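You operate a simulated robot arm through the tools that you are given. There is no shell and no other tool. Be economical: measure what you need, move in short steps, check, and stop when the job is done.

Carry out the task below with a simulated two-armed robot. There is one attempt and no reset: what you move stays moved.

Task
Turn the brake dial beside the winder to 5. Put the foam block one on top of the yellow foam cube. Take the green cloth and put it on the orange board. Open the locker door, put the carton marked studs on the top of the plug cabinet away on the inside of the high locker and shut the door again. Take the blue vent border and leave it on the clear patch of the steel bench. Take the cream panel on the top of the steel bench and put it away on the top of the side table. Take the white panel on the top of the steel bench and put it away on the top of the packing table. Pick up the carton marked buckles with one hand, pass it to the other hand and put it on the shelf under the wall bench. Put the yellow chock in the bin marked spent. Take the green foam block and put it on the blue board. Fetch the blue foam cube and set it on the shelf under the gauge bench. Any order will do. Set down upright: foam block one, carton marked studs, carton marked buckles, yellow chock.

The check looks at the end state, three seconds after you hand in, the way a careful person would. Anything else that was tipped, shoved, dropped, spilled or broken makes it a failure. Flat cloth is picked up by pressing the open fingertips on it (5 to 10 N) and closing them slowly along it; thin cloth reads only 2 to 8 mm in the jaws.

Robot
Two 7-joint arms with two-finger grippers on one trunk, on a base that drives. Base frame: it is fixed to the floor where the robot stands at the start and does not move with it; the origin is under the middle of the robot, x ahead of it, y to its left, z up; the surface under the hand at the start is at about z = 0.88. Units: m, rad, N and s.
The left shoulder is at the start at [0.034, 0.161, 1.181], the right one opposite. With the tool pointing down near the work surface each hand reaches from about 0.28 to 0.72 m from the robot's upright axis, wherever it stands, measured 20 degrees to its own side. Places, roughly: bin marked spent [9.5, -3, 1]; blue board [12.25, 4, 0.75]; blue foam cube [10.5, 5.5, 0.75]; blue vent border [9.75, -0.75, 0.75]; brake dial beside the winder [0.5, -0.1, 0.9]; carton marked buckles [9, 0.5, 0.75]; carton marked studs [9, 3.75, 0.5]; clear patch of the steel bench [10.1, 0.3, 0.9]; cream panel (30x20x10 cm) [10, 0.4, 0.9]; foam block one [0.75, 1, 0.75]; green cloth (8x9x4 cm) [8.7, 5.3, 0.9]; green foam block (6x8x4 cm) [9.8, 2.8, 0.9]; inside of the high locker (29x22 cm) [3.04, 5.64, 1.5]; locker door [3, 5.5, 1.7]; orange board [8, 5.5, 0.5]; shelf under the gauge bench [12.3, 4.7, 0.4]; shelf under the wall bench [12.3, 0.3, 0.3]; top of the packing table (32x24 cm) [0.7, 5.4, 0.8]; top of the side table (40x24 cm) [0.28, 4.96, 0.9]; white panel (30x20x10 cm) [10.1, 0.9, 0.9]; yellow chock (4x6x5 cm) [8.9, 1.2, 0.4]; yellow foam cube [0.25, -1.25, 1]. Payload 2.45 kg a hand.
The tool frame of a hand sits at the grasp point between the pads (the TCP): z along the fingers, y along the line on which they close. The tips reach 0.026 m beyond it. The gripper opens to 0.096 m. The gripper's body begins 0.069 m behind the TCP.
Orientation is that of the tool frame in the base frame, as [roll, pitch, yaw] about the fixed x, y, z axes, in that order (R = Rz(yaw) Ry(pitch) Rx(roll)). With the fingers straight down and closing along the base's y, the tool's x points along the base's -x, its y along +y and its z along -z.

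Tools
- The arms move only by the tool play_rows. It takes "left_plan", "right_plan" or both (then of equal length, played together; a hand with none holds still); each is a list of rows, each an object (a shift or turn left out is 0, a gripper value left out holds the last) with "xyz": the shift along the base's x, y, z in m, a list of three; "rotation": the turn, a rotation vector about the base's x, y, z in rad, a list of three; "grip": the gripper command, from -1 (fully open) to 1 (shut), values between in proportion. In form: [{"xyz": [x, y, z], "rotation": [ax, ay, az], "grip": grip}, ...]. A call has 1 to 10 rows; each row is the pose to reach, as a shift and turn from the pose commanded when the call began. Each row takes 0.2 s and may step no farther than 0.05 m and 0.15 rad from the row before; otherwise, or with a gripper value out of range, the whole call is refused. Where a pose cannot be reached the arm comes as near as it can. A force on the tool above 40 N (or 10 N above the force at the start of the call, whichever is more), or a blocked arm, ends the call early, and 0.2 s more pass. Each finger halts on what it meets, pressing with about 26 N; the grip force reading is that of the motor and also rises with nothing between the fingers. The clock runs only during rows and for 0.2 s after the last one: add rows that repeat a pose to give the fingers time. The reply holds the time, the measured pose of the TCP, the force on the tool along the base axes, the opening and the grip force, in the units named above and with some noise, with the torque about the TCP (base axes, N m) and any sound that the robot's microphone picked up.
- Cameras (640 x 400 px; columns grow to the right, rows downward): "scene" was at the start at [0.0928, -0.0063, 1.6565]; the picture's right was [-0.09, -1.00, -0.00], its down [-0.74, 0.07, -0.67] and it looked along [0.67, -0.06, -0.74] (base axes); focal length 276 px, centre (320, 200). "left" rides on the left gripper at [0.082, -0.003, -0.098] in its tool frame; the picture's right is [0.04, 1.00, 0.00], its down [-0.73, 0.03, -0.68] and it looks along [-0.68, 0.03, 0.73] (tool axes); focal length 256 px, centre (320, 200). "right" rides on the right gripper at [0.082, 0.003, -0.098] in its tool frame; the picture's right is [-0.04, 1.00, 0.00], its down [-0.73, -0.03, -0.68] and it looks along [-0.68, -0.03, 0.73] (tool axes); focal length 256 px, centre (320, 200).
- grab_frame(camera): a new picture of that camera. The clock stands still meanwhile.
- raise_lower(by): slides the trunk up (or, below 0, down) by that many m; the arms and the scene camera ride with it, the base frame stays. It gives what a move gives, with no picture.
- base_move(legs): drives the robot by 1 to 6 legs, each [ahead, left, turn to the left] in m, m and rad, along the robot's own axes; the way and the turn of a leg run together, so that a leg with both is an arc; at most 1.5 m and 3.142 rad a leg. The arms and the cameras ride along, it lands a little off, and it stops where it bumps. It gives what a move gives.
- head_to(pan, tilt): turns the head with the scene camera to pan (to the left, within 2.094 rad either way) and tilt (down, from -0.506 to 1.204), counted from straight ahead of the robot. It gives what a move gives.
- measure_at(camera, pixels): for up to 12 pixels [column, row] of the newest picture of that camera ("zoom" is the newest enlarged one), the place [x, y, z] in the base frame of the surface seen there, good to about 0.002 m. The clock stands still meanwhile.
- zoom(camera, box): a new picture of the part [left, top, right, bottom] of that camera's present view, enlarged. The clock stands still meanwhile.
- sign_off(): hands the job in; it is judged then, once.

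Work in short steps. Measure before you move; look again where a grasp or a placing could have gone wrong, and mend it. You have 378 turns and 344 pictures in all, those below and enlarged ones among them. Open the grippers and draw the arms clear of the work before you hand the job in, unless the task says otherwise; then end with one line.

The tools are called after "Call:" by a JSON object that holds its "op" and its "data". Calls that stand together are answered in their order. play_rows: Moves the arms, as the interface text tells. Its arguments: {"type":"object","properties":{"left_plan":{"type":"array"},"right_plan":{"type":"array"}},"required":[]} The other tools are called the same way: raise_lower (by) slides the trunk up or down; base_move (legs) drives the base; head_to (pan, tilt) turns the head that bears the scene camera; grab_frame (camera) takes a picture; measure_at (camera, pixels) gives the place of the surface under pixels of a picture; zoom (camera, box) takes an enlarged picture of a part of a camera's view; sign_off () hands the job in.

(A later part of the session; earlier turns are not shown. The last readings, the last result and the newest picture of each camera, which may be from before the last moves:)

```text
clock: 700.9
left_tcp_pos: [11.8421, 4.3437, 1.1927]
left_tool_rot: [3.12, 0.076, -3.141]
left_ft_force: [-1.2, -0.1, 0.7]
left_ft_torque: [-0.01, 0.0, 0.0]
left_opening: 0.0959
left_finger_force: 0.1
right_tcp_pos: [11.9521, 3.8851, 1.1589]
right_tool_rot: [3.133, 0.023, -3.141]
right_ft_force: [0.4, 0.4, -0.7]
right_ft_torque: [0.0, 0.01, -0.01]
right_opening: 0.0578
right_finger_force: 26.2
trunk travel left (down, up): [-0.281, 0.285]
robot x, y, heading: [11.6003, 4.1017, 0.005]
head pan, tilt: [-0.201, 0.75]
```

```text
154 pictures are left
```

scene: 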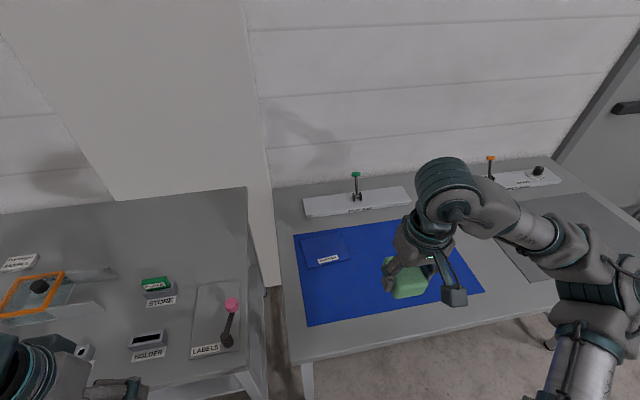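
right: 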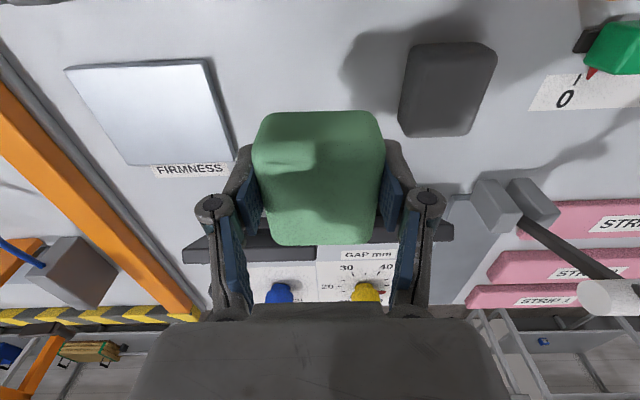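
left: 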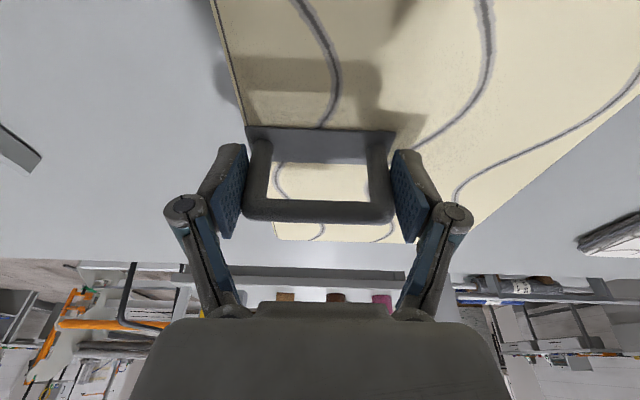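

Move over the board: (+0.339,+0.079), down to z≈0.93, then check.

Call:
{"op": "play_rows", "data": {"right_plan": [{"xyz": [0.045, 0.01, -0.01]}, {"xyz": [0.09, 0.02, -0.02]}, {"xyz": [0.135, 0.03, -0.03]}, {"xyz": [0.18, 0.042, -0.04]}, {"xyz": [0.225, 0.053, -0.06]}, {"xyz": [0.265, 0.062, -0.085]}, {"xyz": [0.305, 0.07, -0.11]}, {"xyz": [0.336, 0.077, -0.14]}, {"xyz": [0.339, 0.079, -0.185]}, {"xyz": [0.339, 0.079, -0.23]}]}}

Call:
{"op": "zoom", "data": {"camera": "scene", "box": [270, 170, 470, 310]}}

Call:
{"op": "grab_frame", "data": {"camera": "right"}}

```text
refused: row 5 steps farther than a row can; nothing moved
```

```text
2.86 times, centred on (370, 240) of scene
```

zoom: 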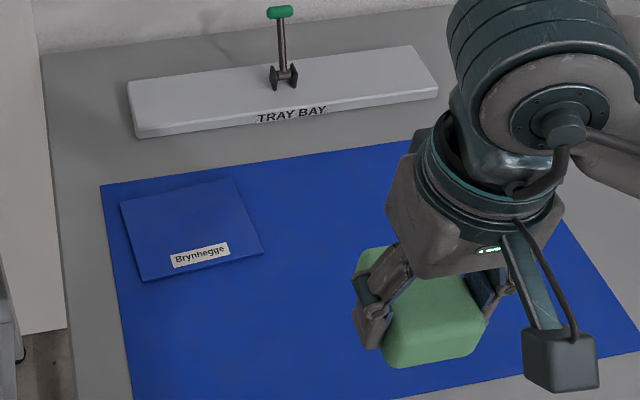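

```text
152 pictures are left
```

right: 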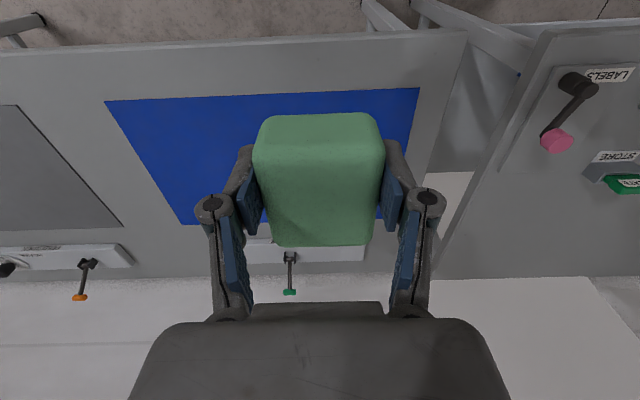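

Call:
{"op": "play_rows", "data": {"right_plan": [{"xyz": [0.045, 0.01, 0]}, {"xyz": [0.09, 0.02, -0.01]}, {"xyz": [0.135, 0.03, -0.02]}, {"xyz": [0.18, 0.04, -0.03]}, {"xyz": [0.225, 0.05, -0.04]}, {"xyz": [0.268, 0.06, -0.05]}, {"xyz": [0.308, 0.07, -0.07]}, {"xyz": [0.339, 0.079, -0.1]}, {"xyz": [0.339, 0.079, -0.145]}, {"xyz": [0.339, 0.079, -0.19]}]}}

Call:
{"op": "grab_frame", "data": {"camera": "right"}}

Call:
{"op": "zoom", "data": {"camera": "scene", "box": [270, 170, 470, 310]}}

```text
clock: 703.1
left_tcp_pos: [11.8409, 4.3392, 1.1932]
left_tool_rot: [3.119, 0.075, -3.139]
left_ft_force: [0.1, 0.1, -1.2]
left_ft_torque: [-0.02, 0.0, -0.02]
left_opening: 0.0959
left_finger_force: 0.0
right_tcp_pos: [12.295, 3.9597, 0.99]
right_tool_rot: [3.132, 0.022, -3.139]
right_ft_force: [0.3, 0.1, 0.0]
right_ft_torque: [0.0, 0.0, 0.05]
right_opening: 0.0578
right_finger_force: 25.6
right hand out of reach, approached as far as the arm can: row 8, 10
trunk travel left (down, up): [-0.281, 0.285]
robot x, y, heading: [11.5958, 4.0979, 0.005]
head pan, tilt: [-0.201, 0.75]
```

```text
151 pictures are left
```

right: 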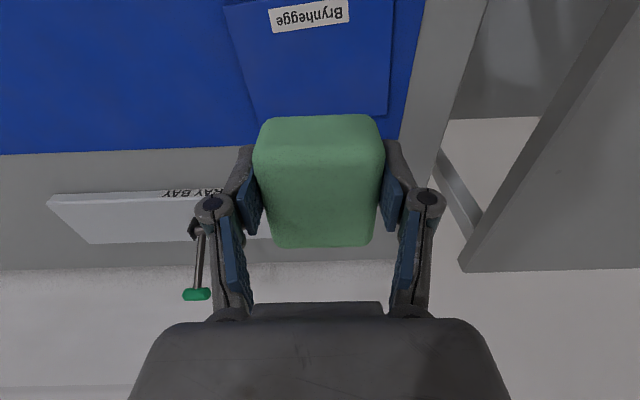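

```text
2.86 times, centred on (370, 240) of scene
```

zoom: 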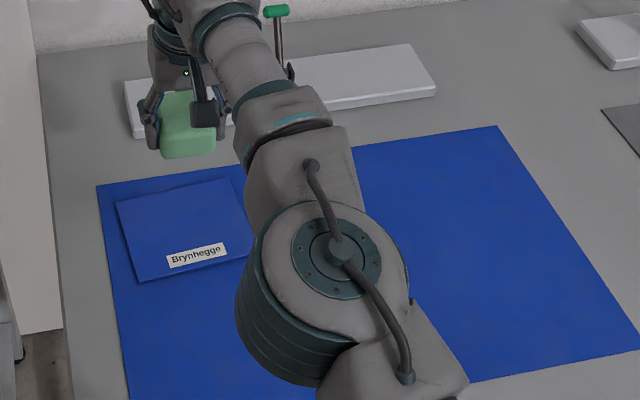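

At the reach limit; I ease the base 0.04 forward and pull the hand back by the same, then descend.

Call:
{"op": "base_move", "data": {"legs": [[0.045, 0, 0]]}}

Call:
{"op": "play_rows", "data": {"right_plan": [{"xyz": [-0.025, 0.0, 0]}, {"xyz": [-0.047, 0.0, -0.02]}, {"xyz": [-0.047, 0.0, -0.06]}, {"xyz": [-0.047, 0.0, -0.1]}, {"xyz": [-0.047, 0.0, -0.13]}, {"xyz": [-0.047, 0.0, -0.14]}, {"xyz": [-0.047, 0.0, -0.14]}]}}

Call:
{"op": "grab_frame", "data": {"camera": "right"}}

```text
clock: 704.0
left_tcp_pos: [11.8832, 4.3411, 1.1935]
left_tool_rot: [3.122, 0.078, -3.138]
left_ft_force: [-0.3, 0.0, 1.1]
left_ft_torque: [0.03, 0.06, 0.02]
left_opening: 0.0958
left_finger_force: 0.0
right_tcp_pos: [12.3357, 3.9632, 0.9942]
right_tool_rot: [3.13, 0.025, -3.141]
right_ft_force: [0.0, -0.1, -0.4]
right_ft_torque: [-0.03, -0.03, 0.01]
right_opening: 0.0584
right_finger_force: 26.2
trunk travel left (down, up): [-0.281, 0.285]
robot x, y, heading: [11.6435, 4.1012, 0.005]
head pan, tilt: [-0.201, 0.75]
```

```text
clock: 705.6
left_tcp_pos: [11.883, 4.3377, 1.1938]
left_tool_rot: [3.119, 0.08, -3.14]
left_ft_force: [0.4, -0.7, 0.5]
left_ft_torque: [0.04, 0.0, -0.01]
left_opening: 0.0959
left_finger_force: 0.0
right_tcp_pos: [12.3403, 3.9844, 0.8822]
right_tool_rot: [3.129, 0.025, 3.139]
right_ft_force: [-0.3, -0.1, 0.6]
right_ft_torque: [0.03, 0.01, -0.04]
right_opening: 0.0581
right_finger_force: 25.7
right hand out of reach, approached as far as the arm can: row 1, 2, 3, 4, 5, 6, 7
trunk travel left (down, up): [-0.281, 0.285]
robot x, y, heading: [11.6365, 4.0972, 0.006]
head pan, tilt: [-0.201, 0.75]
```

```text
149 pictures are left
```

right: 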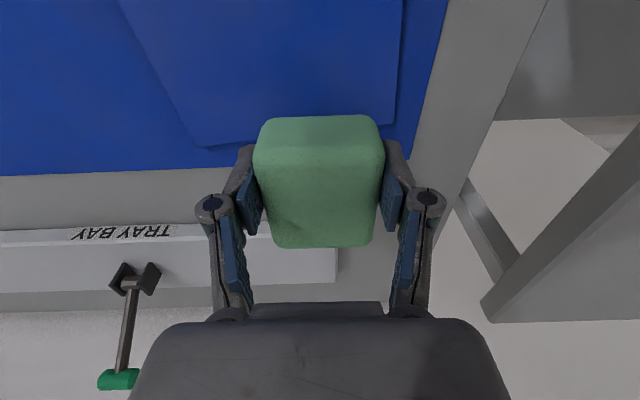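

The arm is stretched; I command a clear pull-back of 0.05 in x, holding height.

Call:
{"op": "play_rows", "data": {"right_plan": [{"xyz": [-0.03, -0.01, 0.01]}, {"xyz": [-0.05, -0.022, 0.01]}, {"xyz": [-0.05, -0.022, 0.01]}]}}

```text
clock: 706.4
left_tcp_pos: [11.8848, 4.3403, 1.1932]
left_tool_rot: [3.12, 0.078, -3.137]
left_ft_force: [0.3, 0.6, -0.2]
left_ft_torque: [-0.03, 0.02, 0.01]
left_opening: 0.0963
left_finger_force: 0.1
right_tcp_pos: [12.3421, 3.9883, 0.8816]
right_tool_rot: [3.133, 0.023, -3.14]
right_ft_force: [0.3, -0.6, 0.0]
right_ft_torque: [0.0, 0.0, -0.02]
right_opening: 0.0579
right_finger_force: 26.6
right hand out of reach, approached as far as the arm can: row 1, 2, 3
trunk travel left (down, up): [-0.281, 0.285]
robot x, y, heading: [11.6414, 4.1043, 0.004]
head pan, tilt: [-0.201, 0.75]
```

The IK seems stuck; I try going up and toward its own side (-y).

Call:
{"op": "play_rows", "data": {"right_plan": [{"xyz": [0, -0.02, 0.03]}, {"xyz": [0, -0.05, 0.06]}, {"xyz": [-0.02, -0.08, 0.09]}, {"xyz": [-0.05, -0.1, 0.11]}, {"xyz": [-0.09, -0.11, 0.12]}, {"xyz": [-0.13, -0.12, 0.12]}]}}

Call:
{"op": "grab_frame", "data": {"camera": "scene"}}

```text
clock: 707.8
left_tcp_pos: [11.8833, 4.3431, 1.1935]
left_tool_rot: [3.122, 0.079, -3.137]
left_ft_force: [-0.5, 0.5, 0.4]
left_ft_torque: [0.01, 0.02, -0.03]
left_opening: 0.0959
left_finger_force: 0.0
right_tcp_pos: [12.3347, 3.9414, 1.0341]
right_tool_rot: [3.134, 0.02, 3.137]
right_ft_force: [0.0, 0.6, 0.1]
right_ft_torque: [-0.01, -0.01, 0.01]
right_opening: 0.0579
right_finger_force: 25.9
right hand out of reach, approached as far as the arm can: row 1, 2, 3, 4, 5, 6
trunk travel left (down, up): [-0.281, 0.285]
robot x, y, heading: [11.6391, 4.1023, 0.004]
head pan, tilt: [-0.201, 0.75]
```

```text
148 pictures are left
```

scene: 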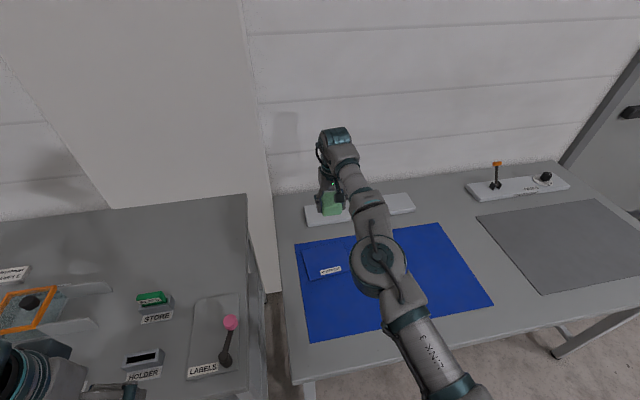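

The elbow is straight (singular). I tilt the tool forward 0.3, which draws the wrist back, then retract.

Call:
{"op": "play_rows", "data": {"right_plan": [{"rotation": [0, -0.1, 0]}, {"rotation": [0, -0.2, 0]}, {"rotation": [0, -0.3, 0]}, {"xyz": [-0.02, 0, 0], "rotation": [0, -0.3, 0]}, {"xyz": [-0.045, 0, 0], "rotation": [0, -0.3, 0]}, {"xyz": [-0.07, 0, 0], "rotation": [0, -0.3, 0]}]}}

```text
clock: 709.2
left_tcp_pos: [11.8842, 4.3428, 1.1932]
left_tool_rot: [3.121, 0.077, -3.136]
left_ft_force: [0.2, 0.4, 0.0]
left_ft_torque: [-0.02, 0.01, 0.02]
left_opening: 0.0958
left_finger_force: 0.1
right_tcp_pos: [12.3847, 3.9458, 1.0567]
right_tool_rot: [3.128, 0.287, 3.131]
right_ft_force: [0.4, 0.1, -0.8]
right_ft_torque: [-0.01, 0.02, -0.01]
right_opening: 0.058
right_finger_force: 25.7
right hand out of reach, approached as far as the arm can: row 1, 2, 3, 4, 5, 6
trunk travel left (down, up): [-0.281, 0.285]
robot x, y, heading: [11.6401, 4.101, 0.005]
head pan, tilt: [-0.201, 0.75]
```

I try a larger inward and sideways path to unlock the elbow.

Call:
{"op": "play_rows", "data": {"right_plan": [{"xyz": [-0.03, -0.03, 0.02], "rotation": [0, -0.05, 0]}, {"xyz": [-0.06, -0.06, 0.04], "rotation": [0, -0.1, 0]}, {"xyz": [-0.09, -0.09, 0.06], "rotation": [0, -0.15, 0]}, {"xyz": [-0.12, -0.12, 0.07], "rotation": [0, -0.15, 0]}, {"xyz": [-0.15, -0.15, 0.08], "rotation": [0, -0.15, 0]}, {"xyz": [-0.18, -0.18, 0.09], "rotation": [0, -0.15, 0]}, {"xyz": [-0.21, -0.2, 0.1], "rotation": [0, -0.15, 0]}, {"xyz": [-0.25, -0.2, 0.1], "rotation": [0, -0.15, 0]}, {"xyz": [-0.29, -0.2, 0.1], "rotation": [0, -0.15, 0]}]}}

Call:
{"op": "grab_frame", "data": {"camera": "scene"}}

```text
clock: 711.2
left_tcp_pos: [11.8885, 4.3427, 1.1908]
left_tool_rot: [3.121, 0.071, -3.137]
left_ft_force: [0.3, 0.3, 0.6]
left_ft_torque: [0.01, 0.02, 0.01]
left_opening: 0.0961
left_finger_force: 0.1
right_tcp_pos: [12.3221, 3.899, 1.2994]
right_tool_rot: [3.113, 0.441, 3.067]
right_ft_force: [0.7, 0.4, -0.2]
right_ft_torque: [0.02, 0.02, 0.02]
right_opening: 0.0581
right_finger_force: 25.6
right hand out of reach, approached as far as the arm can: row 1, 2, 3, 4, 5, 6, 7, 8, 9
trunk travel left (down, up): [-0.281, 0.285]
robot x, y, heading: [11.6425, 4.1037, 0.004]
head pan, tilt: [-0.201, 0.75]
```

```text
147 pictures are left
```

scene: 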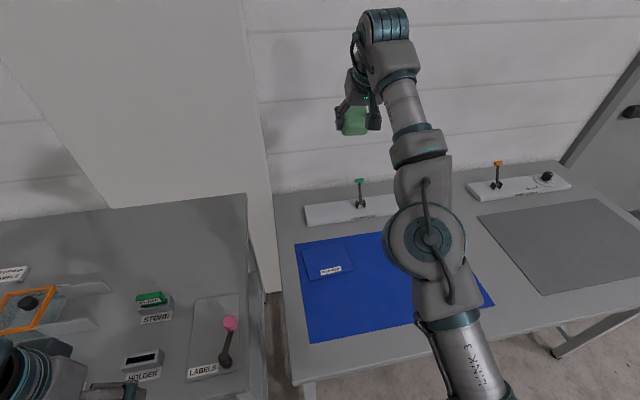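

The elbow bends in the inward (+y) sense, so I command motion toward +y to unlock it.

Call:
{"op": "play_rows", "data": {"right_plan": [{"xyz": [0, 0.04, 0]}, {"xyz": [-0.01, 0.08, -0.01]}, {"xyz": [-0.03, 0.12, -0.02]}, {"xyz": [-0.06, 0.15, -0.03]}, {"xyz": [-0.1, 0.17, -0.03]}, {"xyz": [-0.14, 0.18, -0.03]}, {"xyz": [-0.18, 0.18, -0.03]}]}}

Call:
{"op": "grab_frame", "data": {"camera": "scene"}}

```text
clock: 712.8
left_tcp_pos: [11.8833, 4.3414, 1.1941]
left_tool_rot: [3.121, 0.079, -3.139]
left_ft_force: [0.3, 0.2, 0.7]
left_ft_torque: [-0.01, 0.04, -0.02]
left_opening: 0.0958
left_finger_force: 0.1
right_tcp_pos: [12.1387, 4.0742, 1.2697]
right_tool_rot: [3.113, 0.448, 3.063]
right_ft_force: [-0.4, 0.0, 0.4]
right_ft_torque: [0.03, -0.04, 0.03]
right_opening: 0.0579
right_finger_force: 26.3
trunk travel left (down, up): [-0.281, 0.285]
robot x, y, heading: [11.6429, 4.1037, 0.006]
head pan, tilt: [-0.201, 0.75]
```

```text
146 pictures are left
```

scene: 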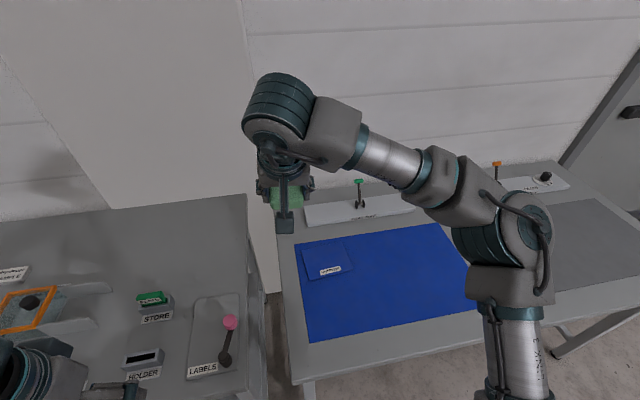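

Unlocked. I re-square the tool and approach the board again from above.

Call:
{"op": "play_rows", "data": {"right_plan": [{"xyz": [0, -0.01, -0.02], "rotation": [0, 0.11, 0.02]}, {"xyz": [0, -0.02, -0.05], "rotation": [0, 0.22, 0.04]}, {"xyz": [0, -0.04, -0.08], "rotation": [0, 0.33, 0.06]}, {"xyz": [0.02, -0.06, -0.11], "rotation": [0, 0.44, 0.075]}, {"xyz": [0.05, -0.075, -0.14], "rotation": [0, 0.448, 0.075]}, {"xyz": [0.08, -0.09, -0.17], "rotation": [0, 0.448, 0.075]}, {"xyz": [0.11, -0.1, -0.2], "rotation": [0, 0.448, 0.075]}, {"xyz": [0.14, -0.11, -0.23], "rotation": [0, 0.448, 0.075]}, {"xyz": [0.148, -0.113, -0.27], "rotation": [0, 0.448, 0.075]}, {"xyz": [0.148, -0.113, -0.31], "rotation": [0, 0.448, 0.075]}]}}

Call:
{"op": "grab_frame", "data": {"camera": "right"}}

Call:
{"op": "grab_frame", "data": {"camera": "scene"}}

```text
clock: 715.0
left_tcp_pos: [11.8853, 4.3411, 1.193]
left_tool_rot: [3.123, 0.078, -3.137]
left_ft_force: [0.8, -0.2, -0.1]
left_ft_torque: [0.02, 0.02, 0.0]
left_opening: 0.096
left_finger_force: 0.1
right_tcp_pos: [12.2874, 3.9625, 0.9572]
right_tool_rot: [3.129, -0.002, -3.138]
right_ft_force: [0.3, -0.8, -0.4]
right_ft_torque: [0.01, 0.03, 0.02]
right_opening: 0.0579
right_finger_force: 26.0
trunk travel left (down, up): [-0.281, 0.285]
robot x, y, heading: [11.6375, 4.1048, 0.005]
head pan, tilt: [-0.201, 0.75]
```

```text
145 pictures are left
```

right: 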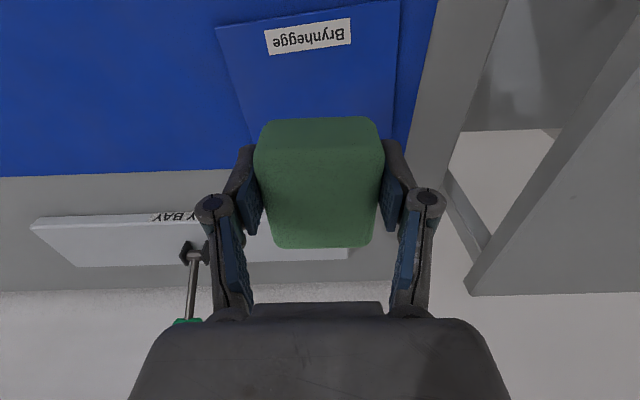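

```text
144 pictures are left
```

scene: 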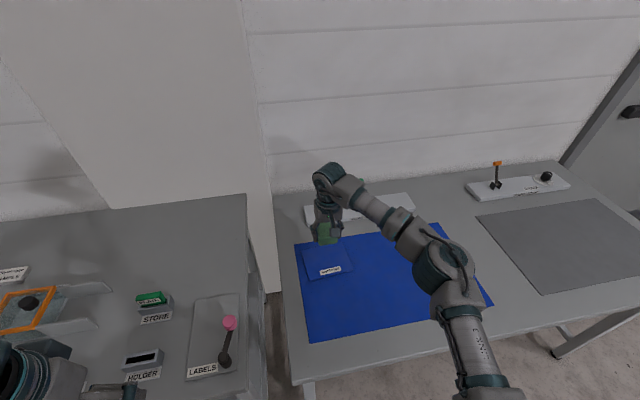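

Over the board. Descend 0.11.

Call:
{"op": "play_rows", "data": {"right_plan": [{"xyz": [0.0, 0.0, -0.035]}, {"xyz": [0.0, 0.0, -0.07]}, {"xyz": [0.0, 0.0, -0.1]}, {"xyz": [0.0, 0.0, -0.112]}, {"xyz": [0.0, 0.0, -0.112]}]}}

Call:
{"op": "zoom", "data": {"camera": "scene", "box": [290, 190, 410, 290]}}

Call:
{"op": "zoom", "data": {"camera": "right", "box": [180, 0, 480, 260]}}

```text
clock: 716.2
left_tcp_pos: [11.8844, 4.342, 1.1933]
left_tool_rot: [3.121, 0.078, -3.137]
left_ft_force: [0.3, 0.0, -0.2]
left_ft_torque: [0.05, 0.02, -0.01]
left_opening: 0.0959
left_finger_force: 0.0
right_tcp_pos: [12.2872, 3.9612, 0.8472]
right_tool_rot: [3.13, -0.001, -3.137]
right_ft_force: [-0.2, 0.4, -0.5]
right_ft_torque: [0.04, 0.01, 0.02]
right_opening: 0.0581
right_finger_force: 25.6
trunk travel left (down, up): [-0.281, 0.285]
robot x, y, heading: [11.6396, 4.1009, 0.006]
head pan, tilt: [-0.201, 0.75]
```

```text
4.00 times, centred on (350, 240) of scene
```

zoom: 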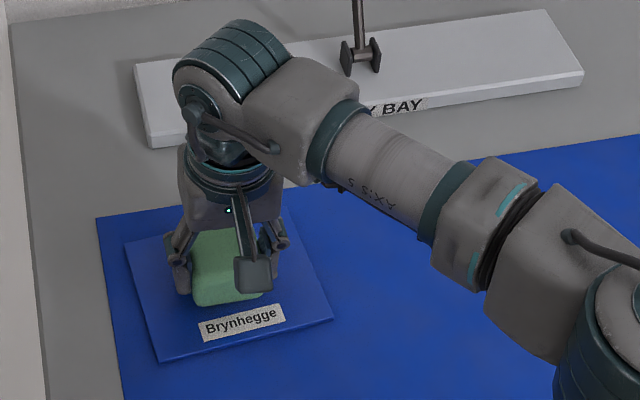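

```text
1.54 times, centred on (330, 130) of right
```

zoom: 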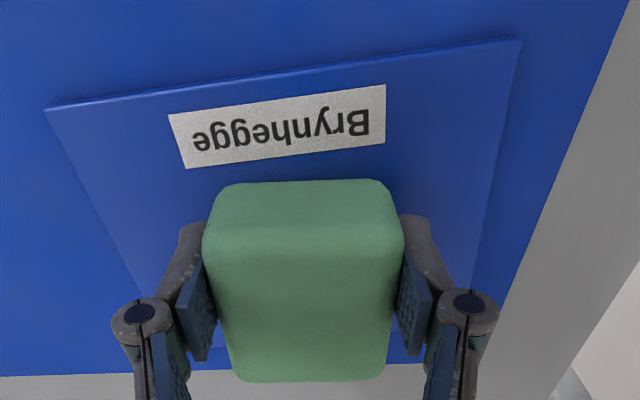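

Within the board. Lower to contact and release.

Call:
{"op": "play_rows", "data": {"right_plan": [{"xyz": [0.0, 0.0, -0.004]}, {"xyz": [0.0, 0.0, -0.008]}, {"xyz": [0.0, 0.0, -0.008], "grip": 0.0}, {"xyz": [0.0, 0.0, -0.008], "grip": -0.4}, {"xyz": [0.0, 0.0, -0.008], "grip": -0.7}, {"xyz": [0.0, 0.0, 0.03]}, {"xyz": [0.0, 0.0, 0.07]}, {"xyz": [-0.02, 0.0, 0.11]}, {"xyz": [-0.05, -0.01, 0.14]}, {"xyz": [-0.09, -0.02, 0.16]}]}}

Call:
{"op": "zoom", "data": {"camera": "scene", "box": [290, 190, 410, 290]}}

```text
clock: 718.4
left_tcp_pos: [11.8824, 4.34, 1.1943]
left_tool_rot: [3.121, 0.079, -3.137]
left_ft_force: [-0.6, 0.2, -0.5]
left_ft_torque: [0.01, 0.02, 0.0]
left_opening: 0.0962
left_finger_force: 0.0
right_tcp_pos: [12.1963, 3.9408, 1.0077]
right_tool_rot: [3.128, 0.002, -3.139]
right_ft_force: [-0.5, -0.3, -0.2]
right_ft_torque: [0.0, -0.01, -0.02]
right_opening: 0.0817
right_finger_force: 0.1
trunk travel left (down, up): [-0.281, 0.285]
robot x, y, heading: [11.6424, 4.1016, 0.003]
head pan, tilt: [-0.201, 0.75]
```

```text
4.00 times, centred on (350, 240) of scene
```

zoom: 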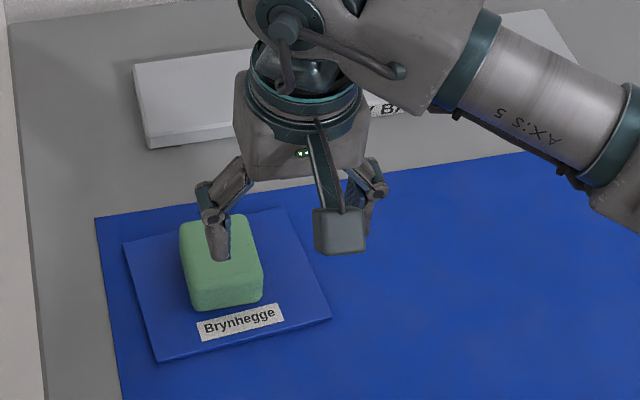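

Green block is on the blue board. I retract and drive round to the west side for the chock and the buckles carton.

Call:
{"op": "play_rows", "data": {"right_plan": [{"xyz": [-0.04, -0.01, 0.03]}, {"xyz": [-0.08, -0.02, 0.06]}, {"xyz": [-0.12, -0.03, 0.09]}, {"xyz": [-0.16, -0.05, 0.12]}, {"xyz": [-0.2, -0.06, 0.15], "grip": -1}]}}

Call:
{"op": "base_move", "data": {"legs": [[-0.5, 0, 0], [0, 0.5, 0], [0, 0, 3.14], [1.45, 0, 0], [1.45, 0, 0]]}}

```text
refused: row 1 steps farther than a row can; nothing moved
```

```text
clock: 744.8
left_tcp_pos: [7.9862, 4.4074, 1.1917]
left_tool_rot: [3.12, 0.078, -0.021]
left_ft_force: [-0.7, 0.1, 0.1]
left_ft_torque: [0.03, 0.0, 0.02]
left_opening: 0.0962
left_finger_force: 0.0
right_tcp_pos: [7.6839, 4.8151, 1.0073]
right_tool_rot: [3.129, 0.001, -0.021]
right_ft_force: [-0.5, 0.0, -0.9]
right_ft_torque: [-0.04, -0.02, 0.03]
right_opening: 0.0815
right_finger_force: 0.0
trunk travel left (down, up): [-0.281, 0.285]
robot x, y, heading: [8.2357, 4.638, 3.12]
head pan, tilt: [-0.201, 0.75]
```

Call:
{"op": "play_rows", "data": {"right_plan": [{"xyz": [0.035, 0.01, 0.03]}, {"xyz": [0.07, 0.02, 0.06]}, {"xyz": [0.105, 0.03, 0.09]}, {"xyz": [0.14, 0.04, 0.12]}, {"xyz": [0.175, 0.05, 0.15], "grip": -1}, {"xyz": [0.2, 0.05, 0.16]}]}}

Call:
{"op": "base_move", "data": {"legs": [[0, 0, 1.592], [1.45, 0, 0], [1.3, 0, 0], [0.5, 0, 0], [0, 0, 1.571]]}}

Call:
{"op": "head_to", "data": {"pan": -0.2, "tilt": 0.6}}

Call:
{"op": "grab_frame", "data": {"camera": "scene"}}

```text
clock: 746.2
left_tcp_pos: [7.9907, 4.4092, 1.1946]
left_tool_rot: [3.116, 0.081, -0.021]
left_ft_force: [-1.0, -0.1, -0.3]
left_ft_torque: [0.02, 0.02, -0.01]
left_opening: 0.0957
left_finger_force: 0.0
right_tcp_pos: [7.8876, 4.8676, 1.1703]
right_tool_rot: [3.126, 0.002, -0.023]
right_ft_force: [0.8, 0.4, 0.4]
right_ft_torque: [0.0, 0.0, -0.02]
right_opening: 0.0958
right_finger_force: 0.1
trunk travel left (down, up): [-0.281, 0.285]
robot x, y, heading: [8.2376, 4.6429, 3.123]
head pan, tilt: [-0.201, 0.75]
```

```text
clock: 769.7
left_tcp_pos: [8.4632, 1.6136, 1.1952]
left_tool_rot: [3.117, 0.081, 3.105]
left_ft_force: [-0.5, -0.3, 0.7]
left_ft_torque: [0.01, 0.01, 0.02]
left_opening: 0.096
left_finger_force: 0.0
right_tcp_pos: [8.5614, 1.1554, 1.1699]
right_tool_rot: [3.125, 0.004, 3.104]
right_ft_force: [-0.3, -0.1, 0.6]
right_ft_torque: [-0.01, -0.01, -0.01]
right_opening: 0.0959
right_finger_force: 0.1
trunk travel left (down, up): [-0.281, 0.285]
robot x, y, heading: [8.2126, 1.3897, -0.033]
head pan, tilt: [-0.201, 0.75]
```

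```text
clock: 770.4
left_tcp_pos: [8.4611, 1.6132, 1.195]
left_tool_rot: [3.117, 0.084, 3.106]
left_ft_force: [0.0, -0.6, -0.7]
left_ft_torque: [-0.02, -0.02, 0.0]
left_opening: 0.0961
left_finger_force: 0.1
right_tcp_pos: [8.5598, 1.1541, 1.1704]
right_tool_rot: [3.127, 0.006, 3.104]
right_ft_force: [-0.1, 0.2, -0.9]
right_ft_torque: [0.0, 0.03, 0.0]
right_opening: 0.0961
right_finger_force: 0.0
trunk travel left (down, up): [-0.281, 0.285]
robot x, y, heading: [8.2117, 1.3887, -0.036]
head pan, tilt: [-0.201, 0.6]
```

```text
140 pictures are left
```

scene: 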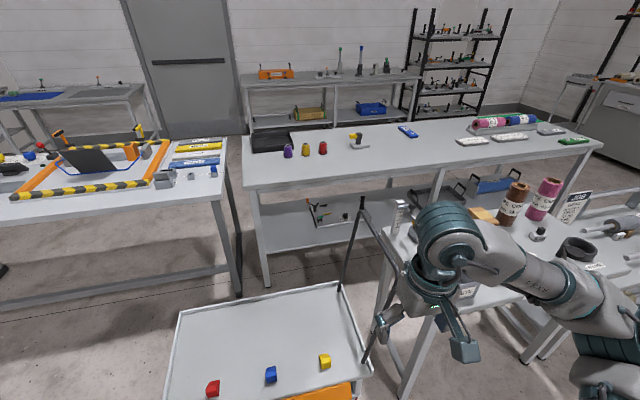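

The cart with three chocks is right in front; yellow at (324,362). I look down and measure.

Call:
{"op": "head_to", "data": {"pan": -0.1, "tilt": 1.0}}

Call:
{"op": "grab_frame", "data": {"camera": "scene"}}

Call:
{"op": "zoom", "data": {"camera": "scene", "box": [180, 180, 400, 330]}}

```text
clock: 771.2
left_tcp_pos: [8.4618, 1.6141, 1.1952]
left_tool_rot: [3.117, 0.082, 3.104]
left_ft_force: [0.5, 0.0, -0.1]
left_ft_torque: [0.0, -0.01, 0.01]
left_opening: 0.0962
left_finger_force: 0.0
right_tcp_pos: [8.5593, 1.154, 1.1715]
right_tool_rot: [3.13, 0.007, 3.105]
right_ft_force: [-0.9, 0.7, 0.4]
right_ft_torque: [0.0, 0.0, 0.0]
right_opening: 0.0961
right_finger_force: 0.0
trunk travel left (down, up): [-0.281, 0.285]
robot x, y, heading: [8.2135, 1.3828, -0.032]
head pan, tilt: [-0.099, 1.0]
```

```text
139 pictures are left
```

scene: 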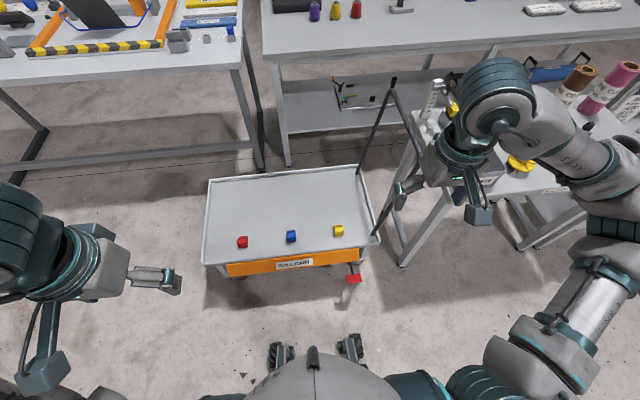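

```text
2.67 times, centred on (290, 255) of scene
```

zoom: 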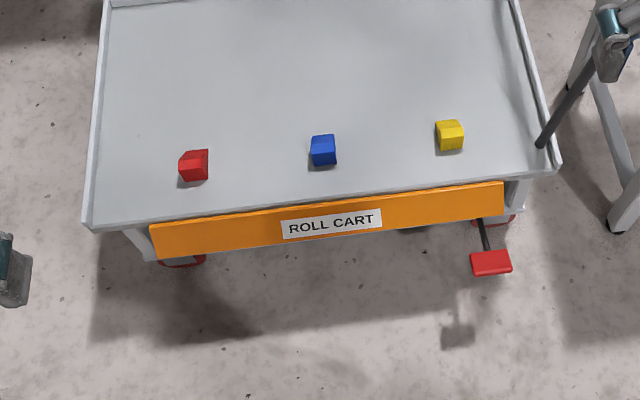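

Call:
{"op": "zoom", "data": {"camera": "scene", "box": [310, 210, 380, 260]}}

Call:
{"op": "measure_at", "data": {"camera": "zoom", "pixels": [[265, 160], [240, 150], [290, 145], [245, 190], [290, 190], [265, 195], [265, 135], [200, 200], [265, 215], [530, 230]]}}

Call:
{"op": "measure_at", "data": {"camera": "scene", "pixels": [[358, 280], [290, 262], [372, 240], [392, 90], [205, 262], [365, 170], [210, 185], [400, 265]]}}

```text
8.00 times, centred on (345, 235) of scene
```

zoom: 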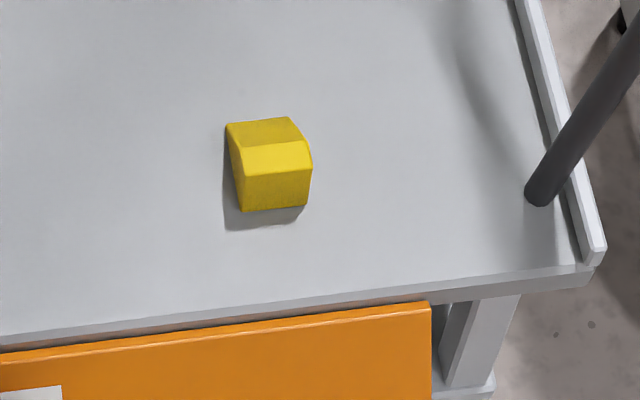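

```text
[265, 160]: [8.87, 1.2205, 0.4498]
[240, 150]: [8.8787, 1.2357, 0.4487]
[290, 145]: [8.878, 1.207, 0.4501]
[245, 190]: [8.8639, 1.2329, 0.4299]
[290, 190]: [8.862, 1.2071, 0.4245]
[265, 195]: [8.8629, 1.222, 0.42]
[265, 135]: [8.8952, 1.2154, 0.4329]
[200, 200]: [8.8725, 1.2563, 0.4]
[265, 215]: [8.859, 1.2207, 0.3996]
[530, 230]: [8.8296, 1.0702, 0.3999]
```

```text
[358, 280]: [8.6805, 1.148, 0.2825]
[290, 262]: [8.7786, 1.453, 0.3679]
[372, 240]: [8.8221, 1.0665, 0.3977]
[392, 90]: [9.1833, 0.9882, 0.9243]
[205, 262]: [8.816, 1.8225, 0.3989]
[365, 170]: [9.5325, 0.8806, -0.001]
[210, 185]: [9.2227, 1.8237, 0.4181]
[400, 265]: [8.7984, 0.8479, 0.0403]
```

Yellow chock: centre ≈(8.89,1.22), z 0.40–0.45, wedge top; handle tube at (8.83,1.07) and pedal at x 8.68. I use the left hand: shift to y≈1.03 and lower the trunk.

Call:
{"op": "base_move", "data": {"legs": [[0.0, -0.36, 0.033]]}}

Call:
{"op": "raise_lower", "data": {"by": -0.27}}

Call:
{"op": "head_to", "data": {"pan": 0.2, "tilt": 0.9}}

Call:
{"op": "grab_frame", "data": {"camera": "scene"}}

```text
clock: 773.5
left_tcp_pos: [8.4472, 1.276, 1.1916]
left_tool_rot: [3.13, 0.082, 3.141]
left_ft_force: [-0.7, 0.6, 0.0]
left_ft_torque: [-0.02, 0.04, 0.0]
left_opening: 0.096
left_finger_force: 0.1
right_tcp_pos: [8.5594, 0.8194, 1.1744]
right_tool_rot: [3.137, 0.005, 3.139]
right_ft_force: [-0.1, 0.7, 0.2]
right_ft_torque: [-0.01, 0.01, 0.0]
right_opening: 0.0962
right_finger_force: 0.1
trunk travel left (down, up): [-0.281, 0.285]
robot x, y, heading: [8.2074, 1.0259, 0.001]
head pan, tilt: [-0.099, 1.0]
```

```text
clock: 776.3
left_tcp_pos: [8.4432, 1.2467, 0.9298]
left_tool_rot: [3.101, 0.086, 3.136]
left_ft_force: [-0.4, 0.3, 0.3]
left_ft_torque: [0.01, -0.04, -0.03]
left_opening: 0.0961
left_finger_force: 0.1
right_tcp_pos: [8.5558, 0.7907, 0.8989]
right_tool_rot: [3.113, 0.008, 3.136]
right_ft_force: [0.3, 0.3, 0.0]
right_ft_torque: [0.04, 0.0, -0.03]
right_opening: 0.096
right_finger_force: 0.1
trunk travel left (down, up): [-0.011, 0.555]
robot x, y, heading: [8.2063, 1.025, 0.001]
head pan, tilt: [-0.099, 1.0]
```

```text
clock: 777.1
left_tcp_pos: [8.4458, 1.2495, 0.9299]
left_tool_rot: [3.109, 0.086, 3.136]
left_ft_force: [-0.3, -0.1, 0.2]
left_ft_torque: [0.04, 0.01, 0.02]
left_opening: 0.0963
left_finger_force: 0.0
right_tcp_pos: [8.557, 0.7929, 0.8993]
right_tool_rot: [3.116, 0.007, 3.137]
right_ft_force: [0.2, 0.1, -0.6]
right_ft_torque: [0.02, 0.01, -0.03]
right_opening: 0.0961
right_finger_force: 0.1
trunk travel left (down, up): [-0.011, 0.555]
robot x, y, heading: [8.211, 1.0233, -0.004]
head pan, tilt: [0.201, 0.901]
```

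```text
136 pictures are left
```

scene: 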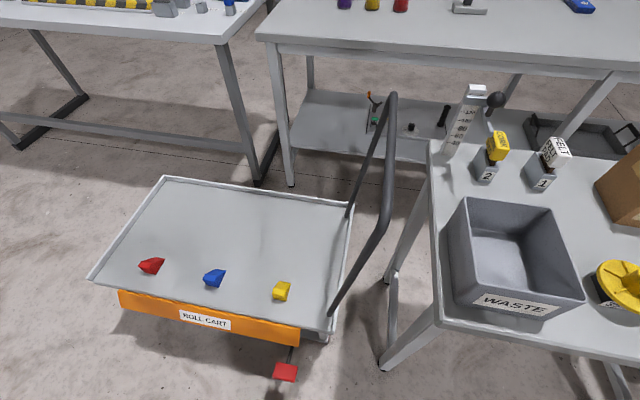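

I bring the left hand over the chock with a 0.3 forward tilt, opening narrowed.

Call:
{"op": "play_rows", "data": {"left_plan": [{"xyz": [0.044, -0.003, -0.02], "rotation": [0, -0.03, 0], "grip": -0.4}, {"xyz": [0.088, -0.006, -0.04], "rotation": [0, -0.06, 0]}, {"xyz": [0.132, -0.009, -0.06], "rotation": [0, -0.09, 0]}, {"xyz": [0.176, -0.012, -0.08], "rotation": [0, -0.12, 0]}, {"xyz": [0.22, -0.015, -0.1], "rotation": [0, -0.15, 0]}, {"xyz": [0.264, -0.018, -0.12], "rotation": [0, -0.18, 0]}, {"xyz": [0.308, -0.021, -0.14], "rotation": [0, -0.21, 0]}, {"xyz": [0.352, -0.024, -0.16], "rotation": [0, -0.22, 0]}, {"xyz": [0.396, -0.026, -0.18], "rotation": [0, -0.22, 0]}, {"xyz": [0.43, -0.028, -0.21], "rotation": [0, -0.22, 0]}]}}

Call:
{"op": "grab_frame", "data": {"camera": "left"}}

```text
clock: 779.3
left_tcp_pos: [8.8765, 1.2306, 0.7153]
left_tool_rot: [3.112, 0.303, 3.138]
left_ft_force: [0.6, -0.8, -0.5]
left_ft_torque: [0.03, 0.0, 0.01]
left_opening: 0.0674
left_finger_force: 0.0
right_tcp_pos: [8.5588, 0.8035, 0.9014]
right_tool_rot: [3.123, 0.007, 3.138]
right_ft_force: [-0.4, -0.5, 0.3]
right_ft_torque: [-0.01, 0.01, -0.01]
right_opening: 0.0958
right_finger_force: 0.1
trunk travel left (down, up): [-0.011, 0.555]
robot x, y, heading: [8.205, 1.0323, -0.003]
head pan, tilt: [0.201, 0.901]
```

```text
135 pictures are left
```

left: 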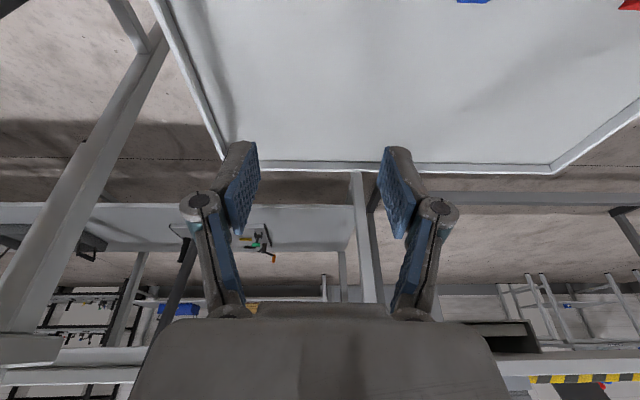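

I descend to z≈0.55 and check in both cameras.

Call:
{"op": "play_rows", "data": {"left_plan": [{"xyz": [0.003, -0.003, -0.045]}, {"xyz": [0.006, -0.006, -0.09]}, {"xyz": [0.009, -0.008, -0.135]}, {"xyz": [0.011, -0.008, -0.165]}, {"xyz": [0.011, -0.008, -0.165]}]}}

Call:
{"op": "grab_frame", "data": {"camera": "left"}}

Call:
{"op": "zoom", "data": {"camera": "scene", "box": [180, 180, 400, 350]}}

```text
clock: 780.5
left_tcp_pos: [8.8852, 1.2218, 0.5521]
left_tool_rot: [3.111, 0.306, 3.138]
left_ft_force: [0.8, 0.9, -0.8]
left_ft_torque: [0.0, -0.01, 0.01]
left_opening: 0.0673
left_finger_force: 0.0
right_tcp_pos: [8.557, 0.8013, 0.9019]
right_tool_rot: [3.123, 0.006, 3.139]
right_ft_force: [0.3, 0.4, -0.6]
right_ft_torque: [-0.05, 0.0, 0.0]
right_opening: 0.0959
right_finger_force: 0.1
trunk travel left (down, up): [-0.011, 0.555]
robot x, y, heading: [8.2083, 1.028, -0.003]
head pan, tilt: [0.201, 0.901]
```

```text
134 pictures are left
```

left: 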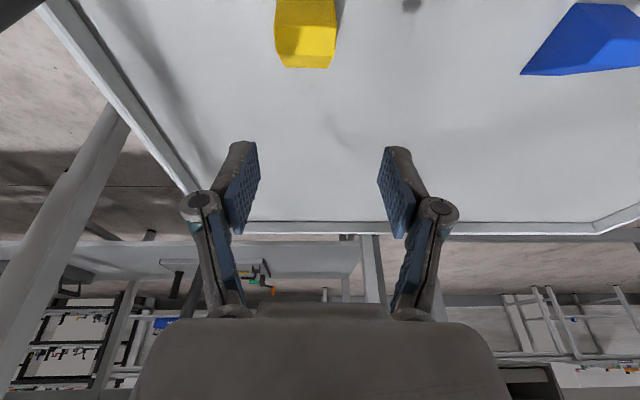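

```text
2.35 times, centred on (290, 265) of scene
```

zoom: 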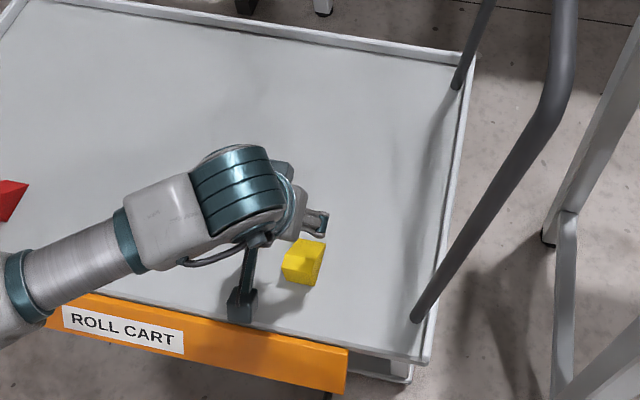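

Call:
{"op": "measure_at", "data": {"camera": "left", "pixels": [[280, 45], [330, 45], [305, 45], [305, 66], [305, 25], [305, 10]]}}

```text
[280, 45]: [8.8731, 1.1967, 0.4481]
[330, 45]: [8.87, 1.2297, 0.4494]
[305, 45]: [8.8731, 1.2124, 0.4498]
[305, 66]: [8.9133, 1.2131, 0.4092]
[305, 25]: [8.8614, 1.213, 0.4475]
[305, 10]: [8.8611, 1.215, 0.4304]
```

Chock y 1.195–1.232, tall part at x 8.861–8.885. Shift (-0.006,-0.008), descend 0.12 and close.

Call:
{"op": "play_rows", "data": {"left_plan": [{"xyz": [-0.006, -0.008, -0.04]}, {"xyz": [-0.006, -0.008, -0.08]}, {"xyz": [-0.006, -0.008, -0.11]}, {"xyz": [-0.006, -0.008, -0.119]}, {"xyz": [-0.006, -0.008, -0.119], "grip": 0.0}, {"xyz": [-0.006, -0.008, -0.119], "grip": 0.3}, {"xyz": [-0.006, -0.008, -0.119], "grip": 0.5}, {"xyz": [-0.006, -0.008, -0.119], "grip": 0.5}]}}

Call:
{"op": "grab_frame", "data": {"camera": "left"}}

```text
clock: 782.3
left_tcp_pos: [8.8788, 1.2134, 0.4324]
left_tool_rot: [3.112, 0.306, 3.138]
left_ft_force: [0.1, -1.7, 1.1]
left_ft_torque: [-0.11, -0.05, -0.04]
left_opening: 0.0392
left_finger_force: 25.9
right_tcp_pos: [8.557, 0.8024, 0.9016]
right_tool_rot: [3.121, 0.008, 3.138]
right_ft_force: [0.5, 0.1, 0.4]
right_ft_torque: [-0.01, 0.03, -0.02]
right_opening: 0.096
right_finger_force: 0.1
trunk travel left (down, up): [-0.011, 0.555]
robot x, y, heading: [8.2087, 1.0297, 0.0]
head pan, tilt: [0.201, 0.901]
```

```text
132 pictures are left
```

left: 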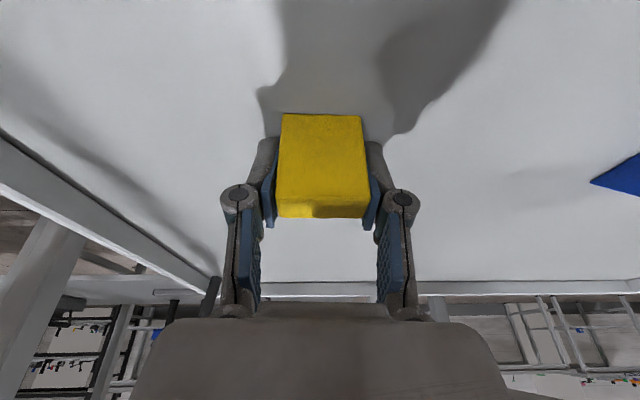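

Gripped at 0.039. Lift straight up and retract to the side of the body.

Call:
{"op": "play_rows", "data": {"left_plan": [{"xyz": [0, 0, 0.03], "grip": 0.6}, {"xyz": [0, 0, 0.07]}, {"xyz": [0, 0, 0.115]}, {"xyz": [-0.01, 0, 0.16]}, {"xyz": [-0.03, 0.005, 0.2]}, {"xyz": [-0.06, 0.01, 0.24]}, {"xyz": [-0.09, 0.015, 0.275]}, {"xyz": [-0.125, 0.02, 0.305]}, {"xyz": [-0.16, 0.025, 0.335]}, {"xyz": [-0.2, 0.03, 0.36]}]}}

Call:
{"op": "play_rows", "data": {"left_plan": [{"xyz": [-0.04, 0.005, 0.02]}, {"xyz": [-0.08, 0.01, 0.04]}, {"xyz": [-0.12, 0.01, 0.06]}, {"xyz": [-0.16, 0.01, 0.08]}]}}

Call:
{"op": "grab_frame", "data": {"camera": "left"}}

```text
refused: row 6 steps farther than a row can; nothing moved
```

```text
clock: 783.3
left_tcp_pos: [8.7196, 1.2235, 0.5135]
left_tool_rot: [3.113, 0.306, 3.139]
left_ft_force: [-0.6, 0.1, 0.3]
left_ft_torque: [-0.02, -0.02, 0.01]
left_opening: 0.0393
left_finger_force: 25.9
right_tcp_pos: [8.5567, 0.8019, 0.9022]
right_tool_rot: [3.123, 0.007, 3.139]
right_ft_force: [0.4, -0.4, 0.2]
right_ft_torque: [-0.01, 0.01, -0.01]
right_opening: 0.0961
right_finger_force: 0.0
trunk travel left (down, up): [-0.011, 0.555]
robot x, y, heading: [8.2097, 1.0269, -0.007]
head pan, tilt: [0.201, 0.901]
```

```text
131 pictures are left
```

left: 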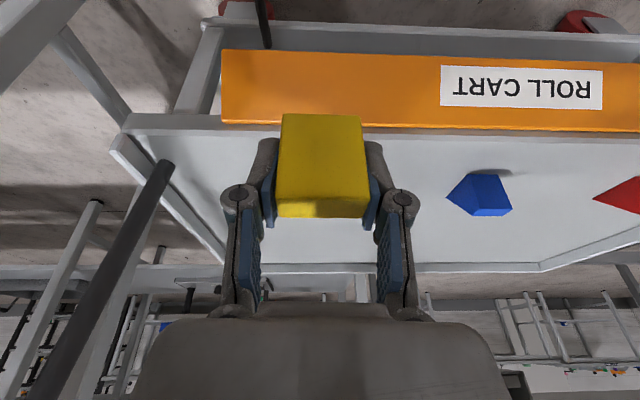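

It came out cleanly. I lift further with smaller steps, then restore the trunk height.

Call:
{"op": "play_rows", "data": {"left_plan": [{"xyz": [-0.02, 0, 0.04]}, {"xyz": [-0.04, 0, 0.08]}, {"xyz": [-0.06, 0, 0.12]}, {"xyz": [-0.08, 0, 0.16]}, {"xyz": [-0.1, 0.005, 0.2]}, {"xyz": [-0.12, 0.01, 0.24]}, {"xyz": [-0.14, 0.015, 0.28]}, {"xyz": [-0.16, 0.02, 0.32]}, {"xyz": [-0.18, 0.025, 0.36]}, {"xyz": [-0.2, 0.03, 0.38]}]}}

Call:
{"op": "raise_lower", "data": {"by": 0.2}}

Call:
{"op": "head_to", "data": {"pan": -0.5, "tilt": 0.75}}

Call:
{"op": "grab_frame", "data": {"camera": "scene"}}

```text
clock: 785.5
left_tcp_pos: [8.5193, 1.2545, 0.8947]
left_tool_rot: [3.113, 0.305, 3.139]
left_ft_force: [0.1, 0.1, -0.5]
left_ft_torque: [0.01, 0.0, -0.04]
left_opening: 0.0391
left_finger_force: 25.8
left hand out of reach, approached as far as the arm can: row 4, 5, 6, 7, 8
right_tcp_pos: [8.5564, 0.8024, 0.9019]
right_tool_rot: [3.123, 0.009, 3.139]
right_ft_force: [-0.2, -0.6, -0.6]
right_ft_torque: [0.02, 0.01, 0.02]
right_opening: 0.0959
right_finger_force: 0.1
trunk travel left (down, up): [-0.011, 0.555]
robot x, y, heading: [8.2066, 1.0271, -0.006]
head pan, tilt: [0.201, 0.901]
```

```text
clock: 787.7
left_tcp_pos: [8.5205, 1.2539, 1.0923]
left_tool_rot: [3.111, 0.304, 3.139]
left_ft_force: [-0.5, 0.2, -1.8]
left_ft_torque: [0.0, 0.01, -0.01]
left_opening: 0.0393
left_finger_force: 26.2
right_tcp_pos: [8.5578, 0.803, 1.1007]
right_tool_rot: [3.122, 0.005, 3.138]
right_ft_force: [-1.3, 0.6, -0.2]
right_ft_torque: [-0.01, 0.02, 0.02]
right_opening: 0.0962
right_finger_force: 0.1
trunk travel left (down, up): [-0.211, 0.355]
robot x, y, heading: [8.2102, 1.0295, -0.0]
head pan, tilt: [0.201, 0.901]
```

```text
clock: 788.7
left_tcp_pos: [8.5191, 1.2545, 1.0925]
left_tool_rot: [3.112, 0.306, 3.139]
left_ft_force: [0.6, 0.1, -0.2]
left_ft_torque: [0.01, 0.01, -0.02]
left_opening: 0.0394
left_finger_force: 26.0
right_tcp_pos: [8.5568, 0.8029, 1.1015]
right_tool_rot: [3.122, 0.008, 3.137]
right_ft_force: [-0.5, -0.1, -0.1]
right_ft_torque: [0.04, 0.0, 0.0]
right_opening: 0.0961
right_finger_force: 0.0
trunk travel left (down, up): [-0.211, 0.355]
robot x, y, heading: [8.2111, 1.0264, -0.004]
head pan, tilt: [-0.499, 0.75]
```

```text
130 pictures are left
```

scene: 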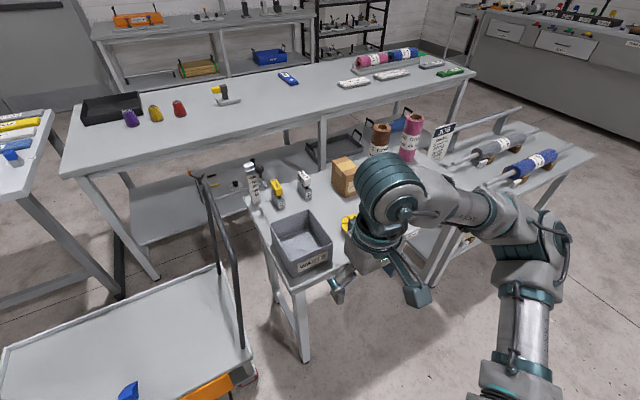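

Left holds the chock. I now pick the buckles carton (345,175) with the right hand; zoom to measure.

Call:
{"op": "base_move", "data": {"legs": [[0, -0.35, 0.004]]}}

Call:
{"op": "head_to", "data": {"pan": -0.05, "tilt": 0.75}}

Call:
{"op": "grab_frame", "data": {"camera": "scene"}}

```text
clock: 791.0
left_tcp_pos: [8.5182, 0.9168, 1.0907]
left_tool_rot: [3.122, 0.306, -3.137]
left_ft_force: [-0.3, 0.7, -1.1]
left_ft_torque: [-0.01, 0.0, 0.01]
left_opening: 0.0393
left_finger_force: 25.6
right_tcp_pos: [8.5585, 0.4649, 1.1039]
right_tool_rot: [3.132, 0.007, -3.141]
right_ft_force: [-0.2, 0.6, -1.0]
right_ft_torque: [-0.01, -0.02, 0.01]
right_opening: 0.0958
right_finger_force: 0.1
trunk travel left (down, up): [-0.211, 0.355]
robot x, y, heading: [8.2072, 0.6738, 0.004]
head pan, tilt: [-0.499, 0.75]
```

```text
clock: 791.9
left_tcp_pos: [8.5156, 0.9044, 1.0934]
left_tool_rot: [3.112, 0.309, -3.139]
left_ft_force: [0.4, 0.4, -0.9]
left_ft_torque: [0.01, -0.02, 0.01]
left_opening: 0.0392
left_finger_force: 25.7
right_tcp_pos: [8.5543, 0.4523, 1.1029]
right_tool_rot: [3.121, 0.011, -3.139]
right_ft_force: [0.5, -0.9, 0.4]
right_ft_torque: [0.0, 0.02, -0.01]
right_opening: 0.096
right_finger_force: 0.1
trunk travel left (down, up): [-0.211, 0.355]
robot x, y, heading: [8.208, 0.6777, -0.003]
head pan, tilt: [-0.051, 0.75]
```

```text
129 pictures are left
```

scene: 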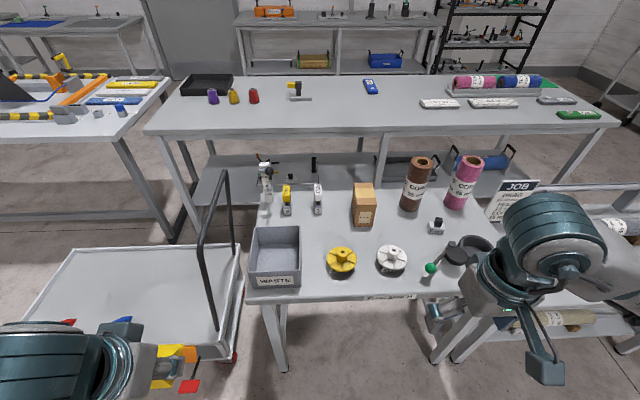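

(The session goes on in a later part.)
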